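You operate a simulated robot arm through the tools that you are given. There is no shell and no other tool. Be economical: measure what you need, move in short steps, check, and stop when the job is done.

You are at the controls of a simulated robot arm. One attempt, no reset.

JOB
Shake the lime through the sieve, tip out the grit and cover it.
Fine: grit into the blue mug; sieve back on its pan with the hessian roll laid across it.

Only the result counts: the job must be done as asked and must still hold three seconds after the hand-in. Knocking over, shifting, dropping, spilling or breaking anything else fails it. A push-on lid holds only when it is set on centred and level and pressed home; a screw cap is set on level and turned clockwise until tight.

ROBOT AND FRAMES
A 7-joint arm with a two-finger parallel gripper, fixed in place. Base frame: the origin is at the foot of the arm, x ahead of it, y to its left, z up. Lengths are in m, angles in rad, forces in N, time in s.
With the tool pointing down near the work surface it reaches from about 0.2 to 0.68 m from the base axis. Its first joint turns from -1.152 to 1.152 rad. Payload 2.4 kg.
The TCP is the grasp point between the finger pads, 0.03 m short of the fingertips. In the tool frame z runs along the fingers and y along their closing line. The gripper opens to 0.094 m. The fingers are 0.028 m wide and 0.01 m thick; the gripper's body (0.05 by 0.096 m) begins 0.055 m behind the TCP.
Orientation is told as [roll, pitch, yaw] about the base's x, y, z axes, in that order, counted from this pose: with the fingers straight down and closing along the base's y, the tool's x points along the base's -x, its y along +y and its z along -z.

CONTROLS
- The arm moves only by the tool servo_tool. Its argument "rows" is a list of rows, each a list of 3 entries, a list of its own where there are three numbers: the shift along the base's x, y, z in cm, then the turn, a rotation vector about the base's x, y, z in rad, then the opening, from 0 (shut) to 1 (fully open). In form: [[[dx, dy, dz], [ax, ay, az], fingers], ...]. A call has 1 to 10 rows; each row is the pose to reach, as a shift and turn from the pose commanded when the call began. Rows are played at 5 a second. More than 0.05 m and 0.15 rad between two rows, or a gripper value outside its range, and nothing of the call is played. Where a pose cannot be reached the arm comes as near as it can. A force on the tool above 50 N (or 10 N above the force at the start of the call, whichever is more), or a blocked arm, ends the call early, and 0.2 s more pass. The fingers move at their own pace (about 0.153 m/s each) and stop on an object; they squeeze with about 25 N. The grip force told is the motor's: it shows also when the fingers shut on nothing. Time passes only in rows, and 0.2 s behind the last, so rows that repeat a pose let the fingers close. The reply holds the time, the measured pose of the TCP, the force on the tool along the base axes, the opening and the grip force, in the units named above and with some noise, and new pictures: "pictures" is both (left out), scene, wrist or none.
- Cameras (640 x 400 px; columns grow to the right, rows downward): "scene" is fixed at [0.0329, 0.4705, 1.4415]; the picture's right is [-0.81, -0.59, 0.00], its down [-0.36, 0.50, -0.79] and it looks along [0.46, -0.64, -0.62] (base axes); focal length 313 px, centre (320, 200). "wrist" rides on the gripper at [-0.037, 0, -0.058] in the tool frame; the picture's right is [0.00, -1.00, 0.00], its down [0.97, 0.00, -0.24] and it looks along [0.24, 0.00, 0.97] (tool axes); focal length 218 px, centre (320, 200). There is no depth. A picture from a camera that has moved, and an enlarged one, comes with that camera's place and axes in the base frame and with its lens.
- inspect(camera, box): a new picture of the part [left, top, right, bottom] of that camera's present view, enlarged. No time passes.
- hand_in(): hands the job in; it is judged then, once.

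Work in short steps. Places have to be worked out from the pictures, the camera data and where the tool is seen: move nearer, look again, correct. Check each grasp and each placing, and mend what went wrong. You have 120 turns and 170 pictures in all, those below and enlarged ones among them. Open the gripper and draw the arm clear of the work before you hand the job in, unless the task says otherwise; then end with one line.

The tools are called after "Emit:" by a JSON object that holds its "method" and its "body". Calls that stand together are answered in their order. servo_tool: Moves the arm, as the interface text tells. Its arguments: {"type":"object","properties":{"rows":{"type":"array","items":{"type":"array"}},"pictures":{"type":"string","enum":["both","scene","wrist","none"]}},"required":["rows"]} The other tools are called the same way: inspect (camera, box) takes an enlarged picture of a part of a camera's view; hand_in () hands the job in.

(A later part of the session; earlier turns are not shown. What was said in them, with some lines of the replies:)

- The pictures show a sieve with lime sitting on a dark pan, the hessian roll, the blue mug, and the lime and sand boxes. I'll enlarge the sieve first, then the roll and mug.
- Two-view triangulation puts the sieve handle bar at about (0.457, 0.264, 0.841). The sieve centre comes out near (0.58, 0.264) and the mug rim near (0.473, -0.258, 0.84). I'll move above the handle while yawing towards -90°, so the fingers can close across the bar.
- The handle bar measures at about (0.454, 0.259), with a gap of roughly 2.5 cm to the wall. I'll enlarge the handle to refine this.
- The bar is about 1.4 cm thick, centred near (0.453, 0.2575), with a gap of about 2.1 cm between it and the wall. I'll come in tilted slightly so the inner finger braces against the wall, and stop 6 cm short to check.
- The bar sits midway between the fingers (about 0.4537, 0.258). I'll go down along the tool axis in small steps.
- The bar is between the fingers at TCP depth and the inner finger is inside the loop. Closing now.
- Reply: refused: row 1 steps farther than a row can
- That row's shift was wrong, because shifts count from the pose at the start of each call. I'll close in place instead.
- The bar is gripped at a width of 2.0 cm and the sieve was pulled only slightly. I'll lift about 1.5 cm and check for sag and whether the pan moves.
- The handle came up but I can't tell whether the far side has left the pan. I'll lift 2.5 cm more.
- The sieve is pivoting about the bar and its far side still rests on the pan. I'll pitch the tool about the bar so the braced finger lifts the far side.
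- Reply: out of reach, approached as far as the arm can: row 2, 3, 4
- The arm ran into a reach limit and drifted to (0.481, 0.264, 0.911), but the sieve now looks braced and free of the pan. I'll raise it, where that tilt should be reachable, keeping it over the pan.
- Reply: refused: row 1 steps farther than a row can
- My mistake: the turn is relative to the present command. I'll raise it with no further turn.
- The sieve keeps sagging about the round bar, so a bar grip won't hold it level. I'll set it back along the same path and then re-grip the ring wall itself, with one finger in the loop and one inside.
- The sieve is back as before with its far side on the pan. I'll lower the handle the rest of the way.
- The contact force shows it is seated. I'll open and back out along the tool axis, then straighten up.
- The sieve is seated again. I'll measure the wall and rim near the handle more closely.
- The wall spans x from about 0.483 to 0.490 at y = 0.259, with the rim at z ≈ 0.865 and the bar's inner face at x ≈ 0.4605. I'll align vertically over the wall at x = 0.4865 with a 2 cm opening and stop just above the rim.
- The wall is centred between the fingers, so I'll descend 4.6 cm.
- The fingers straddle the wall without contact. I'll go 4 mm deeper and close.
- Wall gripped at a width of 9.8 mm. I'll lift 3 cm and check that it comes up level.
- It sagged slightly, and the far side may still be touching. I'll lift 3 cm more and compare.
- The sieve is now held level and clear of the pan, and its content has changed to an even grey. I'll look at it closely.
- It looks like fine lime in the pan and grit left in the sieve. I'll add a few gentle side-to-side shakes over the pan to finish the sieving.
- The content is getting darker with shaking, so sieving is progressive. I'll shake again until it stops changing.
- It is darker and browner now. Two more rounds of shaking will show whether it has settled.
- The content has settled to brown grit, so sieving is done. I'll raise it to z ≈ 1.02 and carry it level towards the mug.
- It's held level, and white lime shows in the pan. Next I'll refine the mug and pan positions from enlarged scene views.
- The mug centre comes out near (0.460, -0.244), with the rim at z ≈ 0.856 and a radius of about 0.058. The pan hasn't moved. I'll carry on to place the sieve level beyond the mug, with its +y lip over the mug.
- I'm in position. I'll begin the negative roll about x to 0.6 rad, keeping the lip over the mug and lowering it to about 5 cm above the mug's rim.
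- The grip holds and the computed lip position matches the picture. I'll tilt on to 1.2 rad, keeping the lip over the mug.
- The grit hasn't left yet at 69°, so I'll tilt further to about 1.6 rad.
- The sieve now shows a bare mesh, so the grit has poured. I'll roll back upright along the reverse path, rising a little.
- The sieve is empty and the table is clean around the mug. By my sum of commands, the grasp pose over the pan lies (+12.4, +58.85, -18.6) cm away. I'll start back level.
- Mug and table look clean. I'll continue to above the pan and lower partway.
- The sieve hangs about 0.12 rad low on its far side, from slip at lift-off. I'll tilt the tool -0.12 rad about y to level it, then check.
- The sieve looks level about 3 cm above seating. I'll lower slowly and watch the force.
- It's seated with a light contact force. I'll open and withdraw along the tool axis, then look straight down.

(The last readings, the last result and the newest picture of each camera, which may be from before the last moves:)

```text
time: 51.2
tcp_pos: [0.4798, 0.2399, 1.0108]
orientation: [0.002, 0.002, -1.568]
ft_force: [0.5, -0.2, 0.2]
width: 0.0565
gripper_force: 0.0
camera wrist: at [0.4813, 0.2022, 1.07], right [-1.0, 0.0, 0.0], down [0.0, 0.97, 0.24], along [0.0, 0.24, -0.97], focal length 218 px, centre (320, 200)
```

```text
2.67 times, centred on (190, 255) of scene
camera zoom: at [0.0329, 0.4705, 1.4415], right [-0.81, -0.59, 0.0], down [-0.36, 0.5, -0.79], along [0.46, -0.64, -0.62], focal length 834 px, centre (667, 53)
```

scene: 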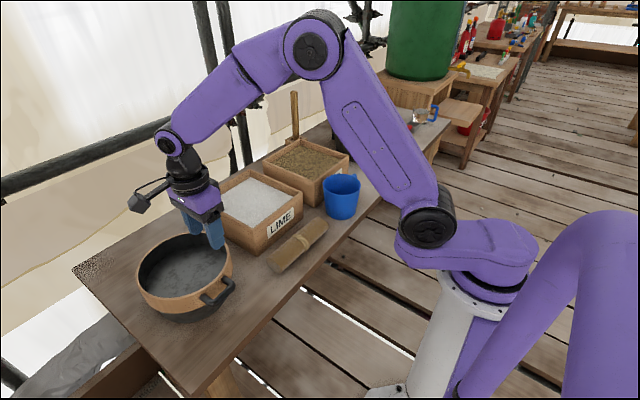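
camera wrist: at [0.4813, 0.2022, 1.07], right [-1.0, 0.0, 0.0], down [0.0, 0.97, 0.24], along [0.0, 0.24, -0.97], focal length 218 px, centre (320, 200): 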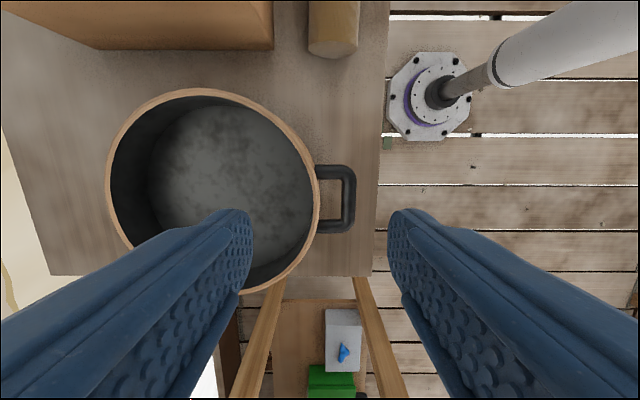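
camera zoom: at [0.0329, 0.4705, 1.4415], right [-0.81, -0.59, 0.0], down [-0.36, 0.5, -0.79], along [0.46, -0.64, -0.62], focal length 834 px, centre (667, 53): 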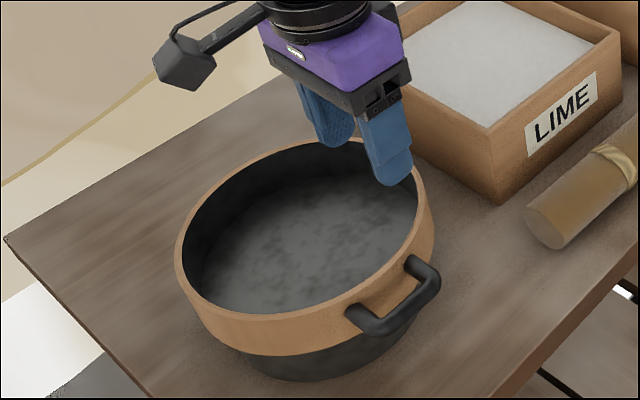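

The sieve sits squarely back on its pan, with its centre at about (0.582, 0.256). Next is the hessian roll near (0.465, -0.02), about 22 cm long along y, so I'll move above it fully open.

Emit:
{"method": "servo_tool", "body": {"rows": [[[0, -4, 0], [0, 0, 0], 0.8], [[-0.3, -8, 0], [0, 0, 0], 1], [[-0.6, -12, 0], [0, 0, 0], 1], [[-0.9, -16, 0], [0, 0, 0], 1], [[-1.2, -20, 0], [0, 0, 0], 1], [[-1.5, -24, 0], [0, 0, 0], 1], [[-1.5, -26, -1], [0, 0, 0], 1], [[-1.5, -26, -1], [0, 0, 0], 1]]}}

Emit:
{"method": "inspect", "body": {"camera": "scene", "box": [250, 200, 350, 290]}}

```text
time: 53.0
tcp_pos: [0.4635, -0.0201, 0.9992]
orientation: [0.001, 0.0, -1.568]
ft_force: [-1.2, 0.2, -0.5]
width: 0.0938
gripper_force: 0.1
camera wrist: at [0.4641, -0.0583, 1.0575], right [-1.0, 0.0, 0.0], down [0.0, 0.97, 0.24], along [0.0, 0.24, -0.97], focal length 218 px, centre (320, 200)
```

scene: 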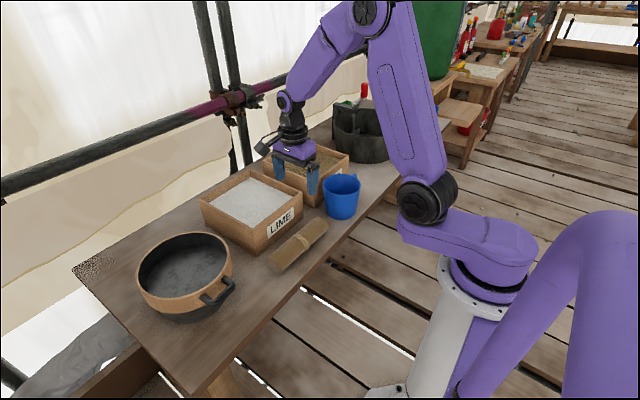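
wrist: 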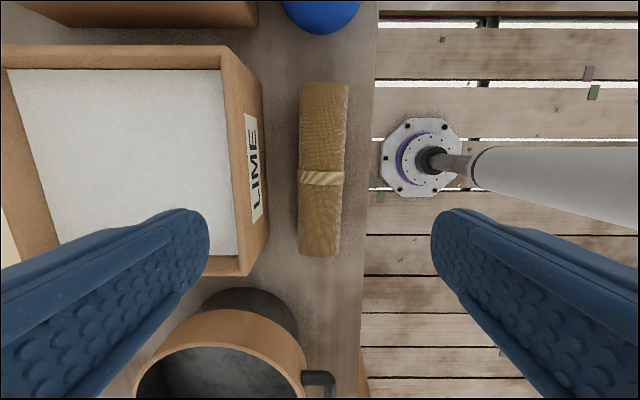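

```text
4.44 times, centred on (300, 245) of scene
camera zoom: at [0.0329, 0.4705, 1.4415], right [-0.81, -0.59, 0.0], down [-0.36, 0.5, -0.79], along [0.46, -0.64, -0.62], focal length 1389 px, centre (409, 0)
```

zoom: 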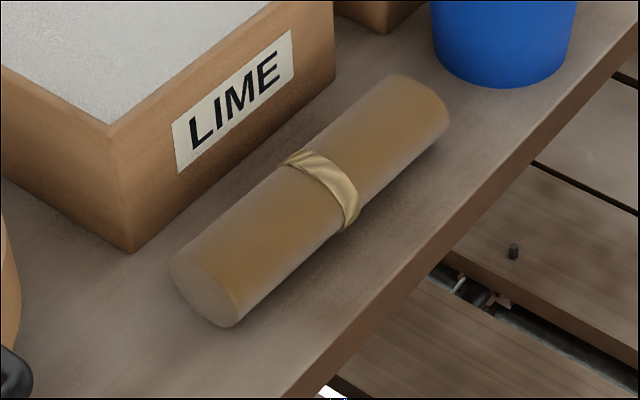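

The roll's centre is about (0.461, -0.0205), length about 21 cm, diameter about 5.3 cm, turned about -0.03 rad. I'll align over it with an 8 cm opening and come down to z ≈ 0.84 for a check.

Emit:
{"method": "servo_tool", "body": {"rows": [[[0, 0, -4], [0, 0, -0.03], 0.85], [[-0.2, 0, -8], [0, 0, -0.03], 0.85], [[-0.2, 0, -12], [0, 0, -0.03], 0.85], [[-0.2, 0, -16], [0, 0, -0.03], 0.85], [[-0.2, 0, -16], [0, 0, -0.03], 0.85]]}}

```text
time: 54.2
tcp_pos: [0.4637, -0.0195, 0.8405]
orientation: [0.001, -0.001, -1.596]
ft_force: [-0.4, -1.0, 0.4]
width: 0.0801
gripper_force: 0.1
camera wrist: at [0.4628, -0.0573, 0.8971], right [-1.0, 0.03, 0.0], down [0.03, 0.97, 0.24], along [0.01, 0.24, -0.97], focal length 218 px, centre (320, 200)
```

scene: 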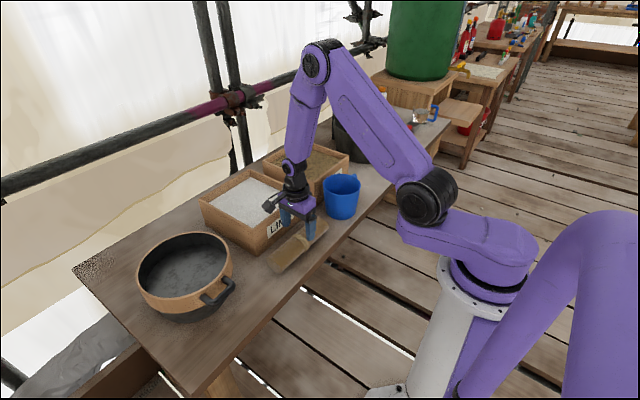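
wrist: 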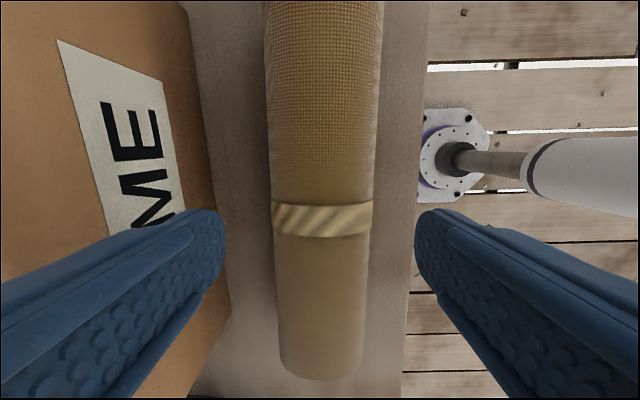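

The roll is centred between the fingers. I'll go down to TCP z ≈ 0.776, with the fingertips just clear of the table, and close.

Emit:
{"method": "servo_tool", "body": {"rows": [[[-0.1, 0, -2.2], [0, 0, 0], 0.85], [[-0.1, 0, -4.4], [0, 0, 0], 0.85], [[-0.1, 0, -5.8], [0, 0, 0], 0.85], [[-0.1, 0, -6.4], [0, 0, 0], 0.85], [[-0.1, 0, -6.4], [0, 0, 0], 0.5], [[-0.1, 0, -6.4], [0, 0, 0], 0.3], [[-0.1, 0, -6.4], [0, 0, 0], 0.3], [[-0.1, 0, -6.4], [0, 0, 0], 0.3]]}}

```text
time: 56.0
tcp_pos: [0.4621, -0.0207, 0.7766]
orientation: [0.001, -0.001, -1.597]
ft_force: [-1.8, 1.9, 1.3]
width: 0.0604
gripper_force: 25.4
camera wrist: at [0.4623, -0.0583, 0.8339], right [-1.0, 0.03, 0.0], down [0.03, 0.97, 0.24], along [0.01, 0.24, -0.97], focal length 218 px, centre (320, 200)
```

scene: 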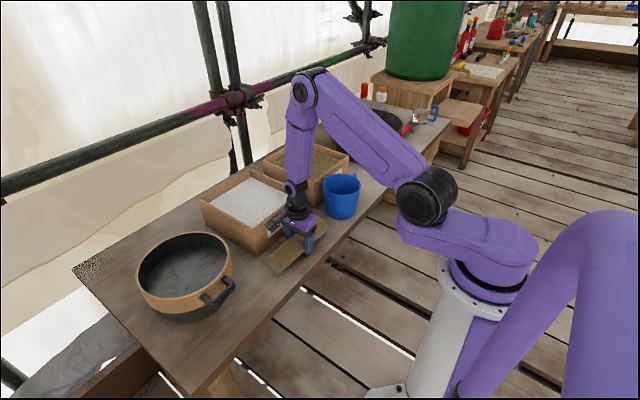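
wrist: 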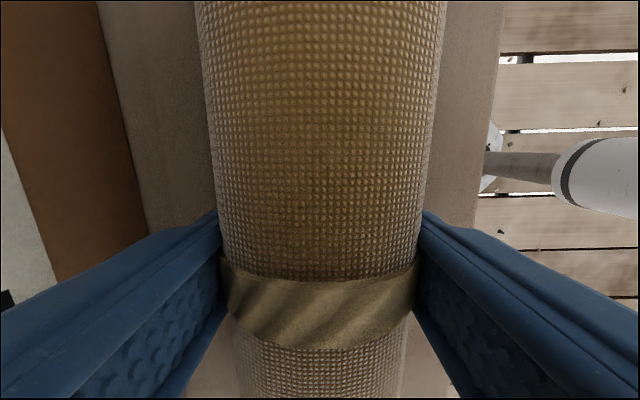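

The roll is gripped at a width of 6 cm and centred. I'll lift straight up first, then move towards the sieve while removing the 0.03 yaw.

Emit:
{"method": "servo_tool", "body": {"rows": [[[0, 0, 2], [0, 0, 0], 0.3], [[0, 0, 5], [0, 0, 0], 0.3], [[0, 0, 9], [0, 0, 0], 0.3], [[0, 0, 13], [0, 0, 0], 0.3], [[0, 1, 17], [0, 0, 0.03], 0.3], [[1, 4, 19], [0, 0, 0.03], 0.3], [[2.5, 8, 19], [0, 0, 0.03], 0.3], [[4, 12, 19], [0, 0, 0.03], 0.3], [[5.5, 16, 19], [0, 0, 0.03], 0.3], [[7, 20, 19], [0, 0, 0.03], 0.3]]}}

```text
time: 58.2
tcp_pos: [0.5318, 0.1785, 0.9658]
orientation: [0.001, -0.001, -1.57]
ft_force: [0.1, -0.4, -2.8]
width: 0.0605
gripper_force: 24.7
camera wrist: at [0.5319, 0.1414, 1.0232], right [-1.0, 0.0, 0.0], down [0.0, 0.97, 0.24], along [0.0, 0.24, -0.97], focal length 218 px, centre (320, 200)
```

scene: 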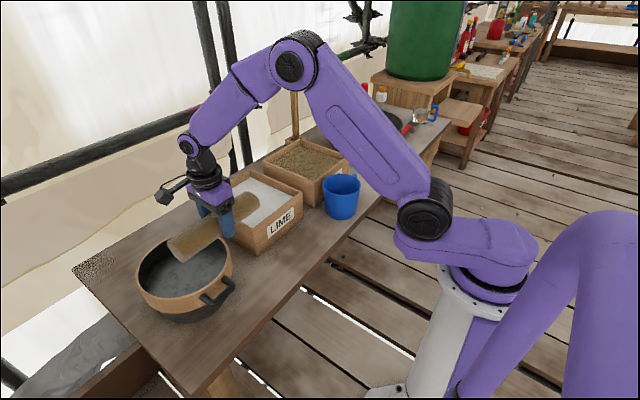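
wrist: 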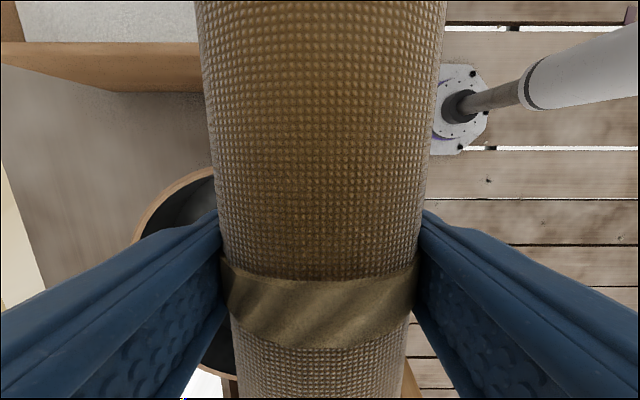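

Holding steady, so I'll move to above the sieve centre, TCP about (0.579, 0.256), at z ≈ 0.93.

Emit:
{"method": "servo_tool", "body": {"rows": [[[1.5, 3, 0], [0, 0, 0], 0.3], [[3, 6, 0], [0, 0, 0], 0.3], [[4.6, 7.7, -1], [0, 0, 0], 0.3], [[4.6, 7.7, -2.8], [0, 0, 0], 0.3], [[4.6, 7.7, -2.8], [0, 0, 0], 0.3]]}}

Emit:
{"method": "inspect", "body": {"camera": "scene", "box": [110, 180, 270, 330]}}

```text
time: 59.4
tcp_pos: [0.5787, 0.2557, 0.9373]
orientation: [0.0, -0.001, -1.568]
ft_force: [-0.2, -0.4, -2.7]
width: 0.0603
gripper_force: 25.6
camera wrist: at [0.5803, 0.2186, 0.9959], right [-1.0, 0.0, 0.0], down [0.0, 0.97, 0.24], along [0.0, 0.24, -0.97], focal length 218 px, centre (320, 200)
```

scene: 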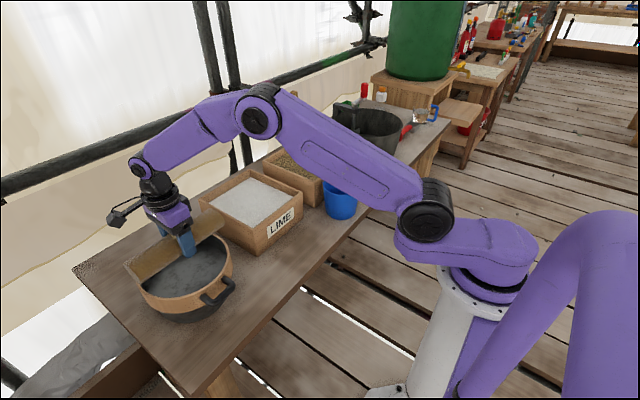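
wrist: 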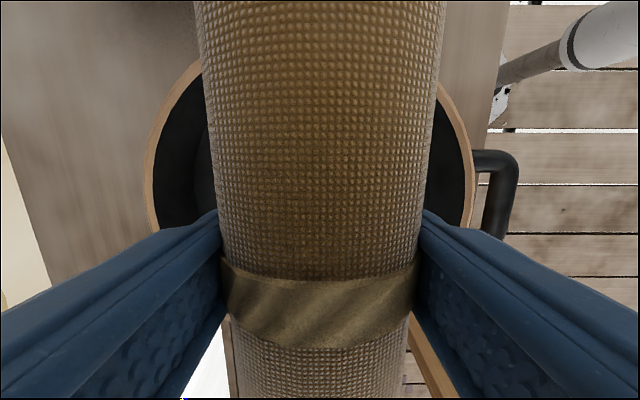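

```text
2.67 times, centred on (190, 255) of scene
camera zoom: at [0.0329, 0.4706, 1.4414], right [-0.81, -0.59, 0.0], down [-0.36, 0.5, -0.79], along [0.46, -0.64, -0.62], focal length 834 px, centre (667, 53)
```

zoom: 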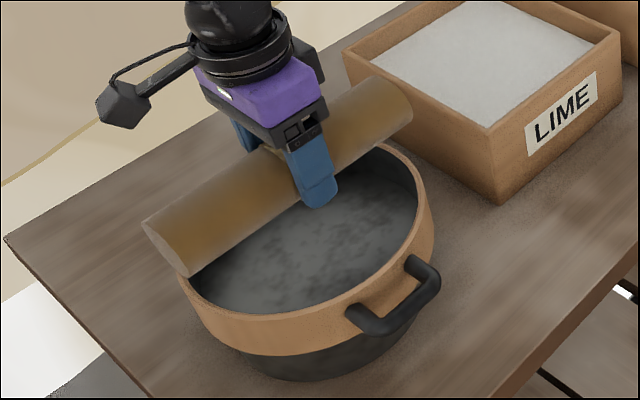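

The rim centre reads x ≈ 0.585, so I'll nudge +0.5 cm and lower to just above contact, then check that both ends overhang.

Emit:
{"method": "servo_tool", "body": {"rows": [[[0.5, 0, -0.8], [0, 0, 0], 0.3], [[0.5, 0, -1.7], [0, 0, 0], 0.3], [[0.5, 0, -2.5], [0, 0, 0], 0.3], [[0.5, 0, -2.5], [0, 0, 0], 0.3]], "pictures": "wrist"}}

Emit:
{"method": "inspect", "body": {"camera": "scene", "box": [110, 200, 250, 310]}}

```text
time: 60.4
tcp_pos: [0.5828, 0.2559, 0.9127]
orientation: [0.0, 0.0, -1.568]
ft_force: [0.7, 0.7, -1.7]
width: 0.0603
gripper_force: 24.6
camera wrist: at [0.5841, 0.2184, 0.9707], right [-1.0, 0.0, 0.0], down [0.0, 0.97, 0.24], along [0.0, 0.24, -0.97], focal length 218 px, centre (320, 200)
```

wrist: 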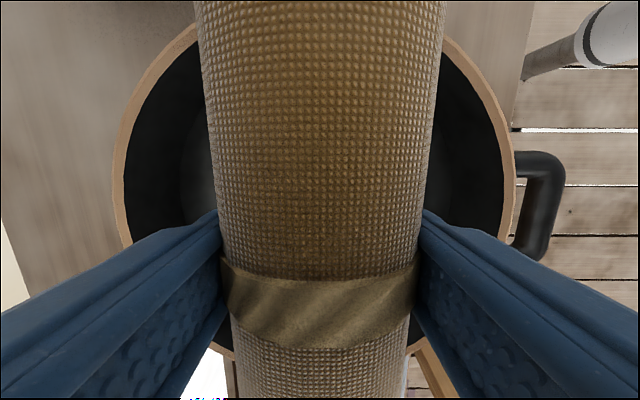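

```text
3.64 times, centred on (180, 255) of scene
camera zoom: at [0.0329, 0.4706, 1.4414], right [-0.81, -0.59, 0.0], down [-0.36, 0.5, -0.79], along [0.46, -0.64, -0.62], focal length 1137 px, centre (829, 0)
```

zoom: 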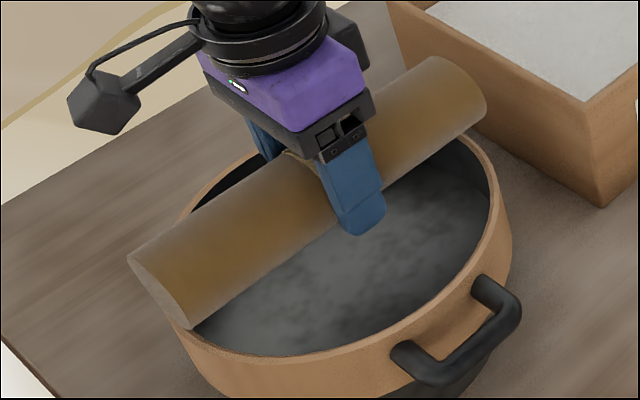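

The +y end reads y ≈ 0.361 and the -y end ≈ 0.148, against a rim of about 0.154–0.358, so both ends overhang. I'll lower gently until contact shows.

Emit:
{"method": "servo_tool", "body": {"rows": [[[0, 0, -0.4], [0, 0, 0], 0.3], [[0, 0, -0.7], [0, 0, 0], 0.3], [[0, 0, -0.9], [0, 0, 0], 0.3], [[0, 0, -0.9], [0, 0, 0], 0.3]], "pictures": "none"}}

```text
time: 61.4
tcp_pos: [0.5829, 0.2557, 0.9042]
orientation: [-0.001, 0.0, -1.568]
ft_force: [0.8, -0.5, -2.5]
width: 0.0603
gripper_force: 25.1
```

There's no contact yet, so I'll continue in 2 mm steps.

Emit:
{"method": "servo_tool", "body": {"rows": [[[0, 0, -0.2], [0, 0, 0], 0.3], [[0, 0, -0.35], [0, 0, 0], 0.3], [[0, 0, -0.35], [0, 0, 0], 0.3]], "pictures": "none"}}

```text
time: 62.2
tcp_pos: [0.5837, 0.2543, 0.9005]
orientation: [0.001, 0.0, -1.569]
ft_force: [0.1, 0.4, -2.8]
width: 0.0605
gripper_force: 25.2
```

Still no contact force. I'll look before going further.

Emit:
{"method": "inspect", "body": {"camera": "scene", "box": [120, 220, 190, 300]}}

Emit:
{"method": "servo_tool", "body": {"rows": [[[0, 0, -0.2], [0, 0, 0], 0.3], [[0, 0, -0.4], [0, 0, 0], 0.3], [[0, 0, -0.4], [0, 0, 0], 0.3]], "pictures": "none"}}

```text
5.00 times, centred on (155, 260) of scene
camera zoom: at [0.0329, 0.4706, 1.4414], right [-0.81, -0.59, 0.0], down [-0.36, 0.5, -0.79], along [0.46, -0.64, -0.62], focal length 1563 px, centre (1145, -100)
```

zoom: 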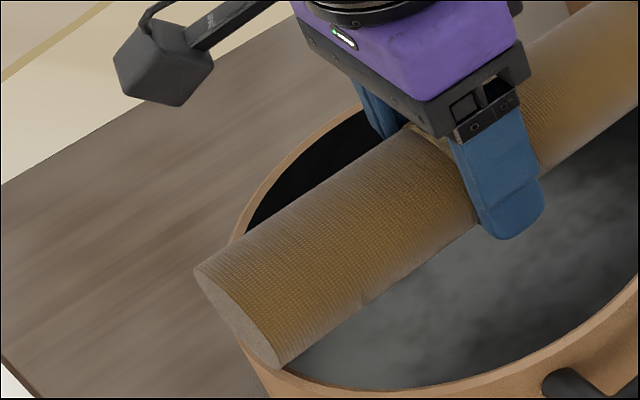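

```text
time: 63.0
tcp_pos: [0.582, 0.2562, 0.8962]
orientation: [0.0, 0.0, -1.568]
ft_force: [-3.0, -1.4, 4.4]
width: 0.0603
gripper_force: 24.5
```

Contact now shows (force up about 7 N). I'll check both ends on the rim before opening.

Emit:
{"method": "inspect", "body": {"camera": "scene", "box": [120, 210, 240, 300]}}

Emit:
{"method": "inspect", "body": {"camera": "wrist", "box": [100, 0, 540, 400]}}

```text
4.44 times, centred on (180, 255) of scene
camera zoom: at [0.0327, 0.4705, 1.4415], right [-0.81, -0.59, 0.0], down [-0.36, 0.5, -0.79], along [0.46, -0.64, -0.62], focal length 1389 px, centre (942, -44)
```

zoom: 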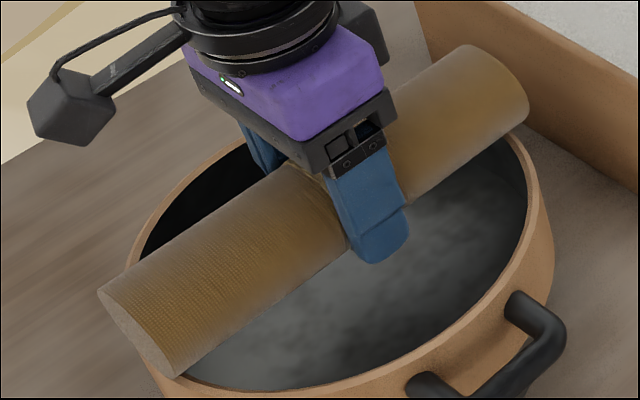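

```text
1.00 times, centred on (320, 200) of wrist
camera zoom: at [0.5842, 0.2179, 0.9544], right [-1.0, 0.0, 0.0], down [0.0, 0.97, 0.24], along [0.0, 0.24, -0.97], focal length 218 px, centre (320, 200)
```

zoom: 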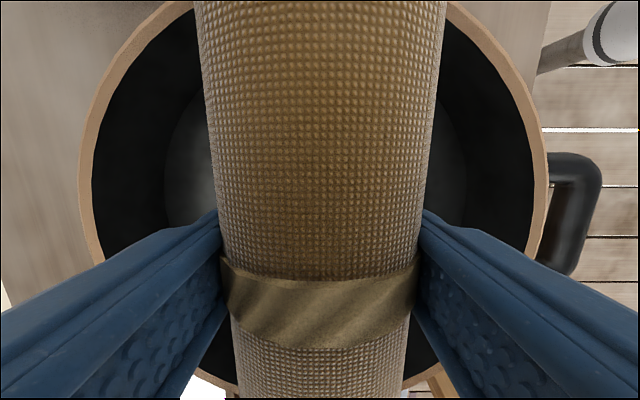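

The roll spans y of about 0.149–0.364 and is centred on the sieve. I'll open gently and rise straight up.

Emit:
{"method": "servo_tool", "body": {"rows": [[[0, 0, 0], [0, 0, 0], 0.66], [[0, 0, 0], [0, 0, 0], 0.7], [[0, 0, 0], [0, 0, 0], 0.8], [[0, 0, 0], [0, 0, 0], 0.85], [[0, 0, 1.5], [0, 0, 0], 0.9], [[0, 0, 4], [0, 0, 0], 0.9], [[0, 0, 8], [0, 0, 0], 0.9], [[0, 0, 12], [0, 0, 0], 0.9], [[0, 0, 12], [0, 0, 0], 0.9]]}}

Emit:
{"method": "inspect", "body": {"camera": "scene", "box": [110, 180, 270, 330]}}

```text
time: 65.0
tcp_pos: [0.582, 0.2544, 1.0166]
orientation: [0.001, 0.0, -1.569]
ft_force: [0.7, 0.0, -0.4]
width: 0.0847
gripper_force: 0.1
camera wrist: at [0.5837, 0.2171, 1.0742], right [-1.0, 0.0, 0.0], down [0.0, 0.97, 0.24], along [0.0, 0.24, -0.97], focal length 218 px, centre (320, 200)
```

scene: 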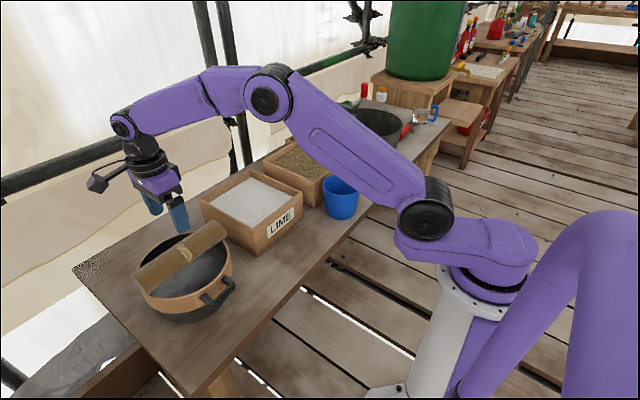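
wrist: 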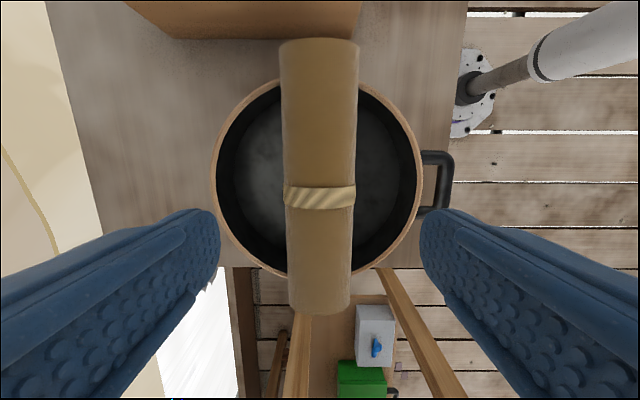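

```text
2.67 times, centred on (190, 255) of scene
camera zoom: at [0.0329, 0.4705, 1.4415], right [-0.81, -0.59, 0.0], down [-0.36, 0.5, -0.79], along [0.46, -0.64, -0.62], focal length 834 px, centre (667, 53)
```

zoom: 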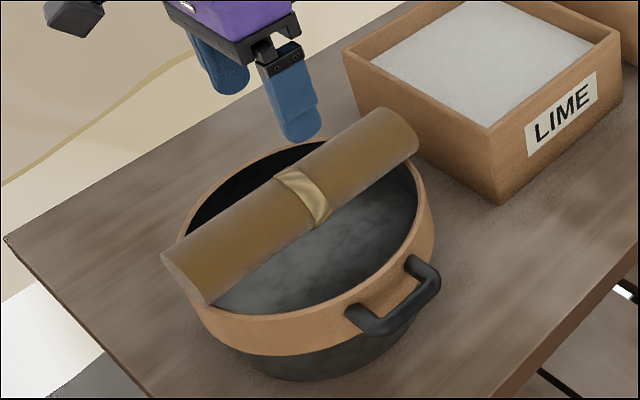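

The roll lies centred across the sieve. I'll draw the arm clear over to the mug and check that the grit is inside.

Emit:
{"method": "servo_tool", "body": {"rows": [[[0, 0, 4], [0, 0, 0], 0.9], [[-0.5, -3, 7], [0, 0, 0], 0.9], [[-1.5, -7.5, 8], [0, 0, 0], 0.9], [[-2.5, -12, 8], [0, 0, 0], 0.9], [[-3.5, -16.5, 8], [0, 0, 0], 0.9], [[-4.5, -21, 8], [0, 0, 0], 0.9], [[-5.5, -25.5, 8], [0, 0, 0], 0.9], [[-6.5, -30, 8], [0, 0, 0], 0.9], [[-7.5, -34.5, 8], [0, 0, 0], 0.9], [[-8.5, -39, 8], [0, 0, 0], 0.9]], "pictures": "none"}}

Emit:
{"method": "servo_tool", "body": {"rows": [[[-1.5, -4.5, 0], [0, 0, 0], 0.9], [[-3, -9, 0], [0, 0, 0], 0.9], [[-3.5, -10, 0], [0, 0, 0], 0.9], [[-3.5, -10, 0], [0, 0, 0], 0.9]]}}

Emit:
{"method": "inspect", "body": {"camera": "wrist", "box": [240, 60, 400, 180]}}

Emit:
{"method": "inspect", "body": {"camera": "scene", "box": [110, 150, 400, 330]}}

```text
time: 67.2
tcp_pos: [0.4983, -0.1317, 1.098]
orientation: [0.002, -0.002, -1.566]
ft_force: [-1.0, 0.3, -0.3]
width: 0.0847
gripper_force: 0.1
```

```text
time: 68.2
tcp_pos: [0.4626, -0.2348, 1.0966]
orientation: [-0.001, 0.0, -1.567]
ft_force: [-1.0, 0.1, 1.1]
width: 0.0848
gripper_force: 0.0
camera wrist: at [0.4644, -0.2719, 1.1543], right [-1.0, 0.0, 0.0], down [0.0, 0.97, 0.24], along [0.0, 0.24, -0.97], focal length 218 px, centre (320, 200)
```

scene: 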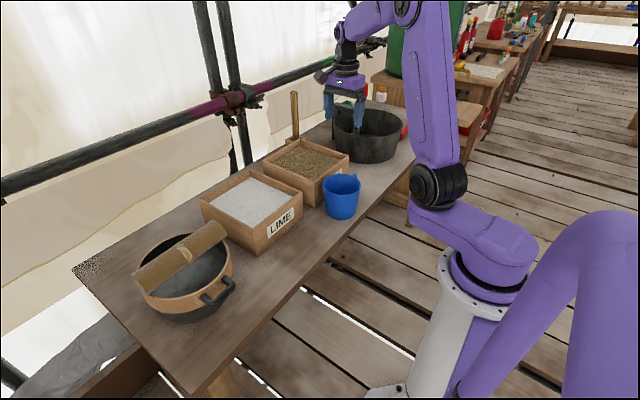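
wrist: 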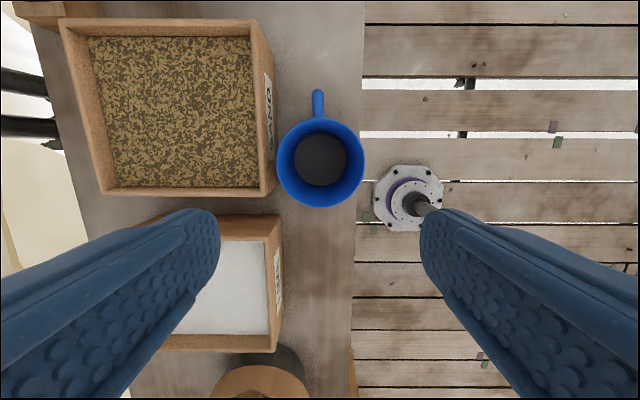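

```text
3.33 times, centred on (320, 120) of wrist
camera zoom: at [0.4644, -0.2719, 1.1543], right [-1.0, 0.0, 0.0], down [0.0, 0.97, 0.24], along [0.0, 0.24, -0.97], focal length 728 px, centre (320, 467)
```

zoom: 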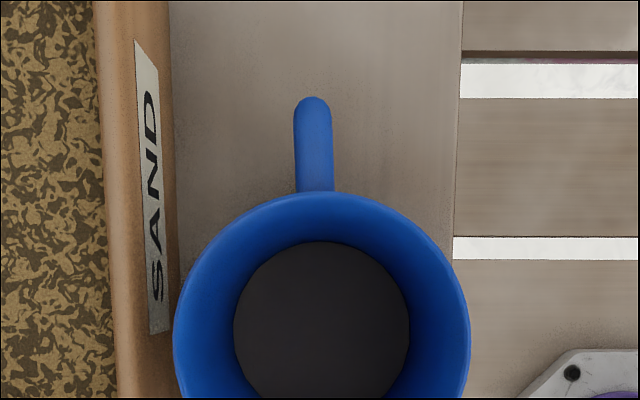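

```text
2.21 times, centred on (255, 240) of scene
camera zoom: at [0.0329, 0.4705, 1.4415], right [-0.81, -0.59, 0.0], down [-0.36, 0.5, -0.79], along [0.46, -0.64, -0.62], focal length 690 px, centre (463, 112)
```

zoom: 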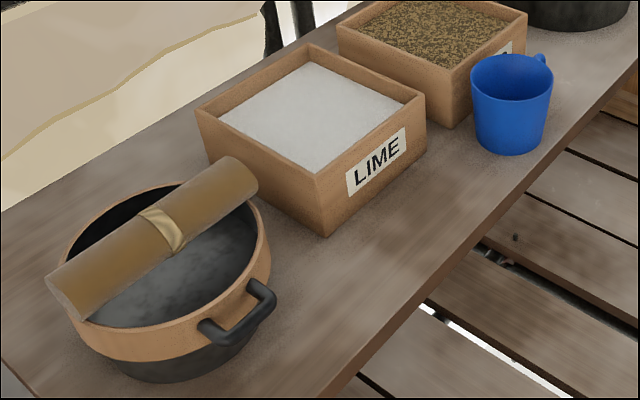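

The grit is in the mug, the sieve is on its pan with the roll lying still across it, and the arm is clear with the gripper open. Handing in.

Emit:
{"method": "hand_in", "body": {}}

```text
The job is handed in.
```

The job is done and handed in: the lime is sieved into the pan, the grit is in the blue mug, and the sieve is back on its pan with the hessian roll laid across it.
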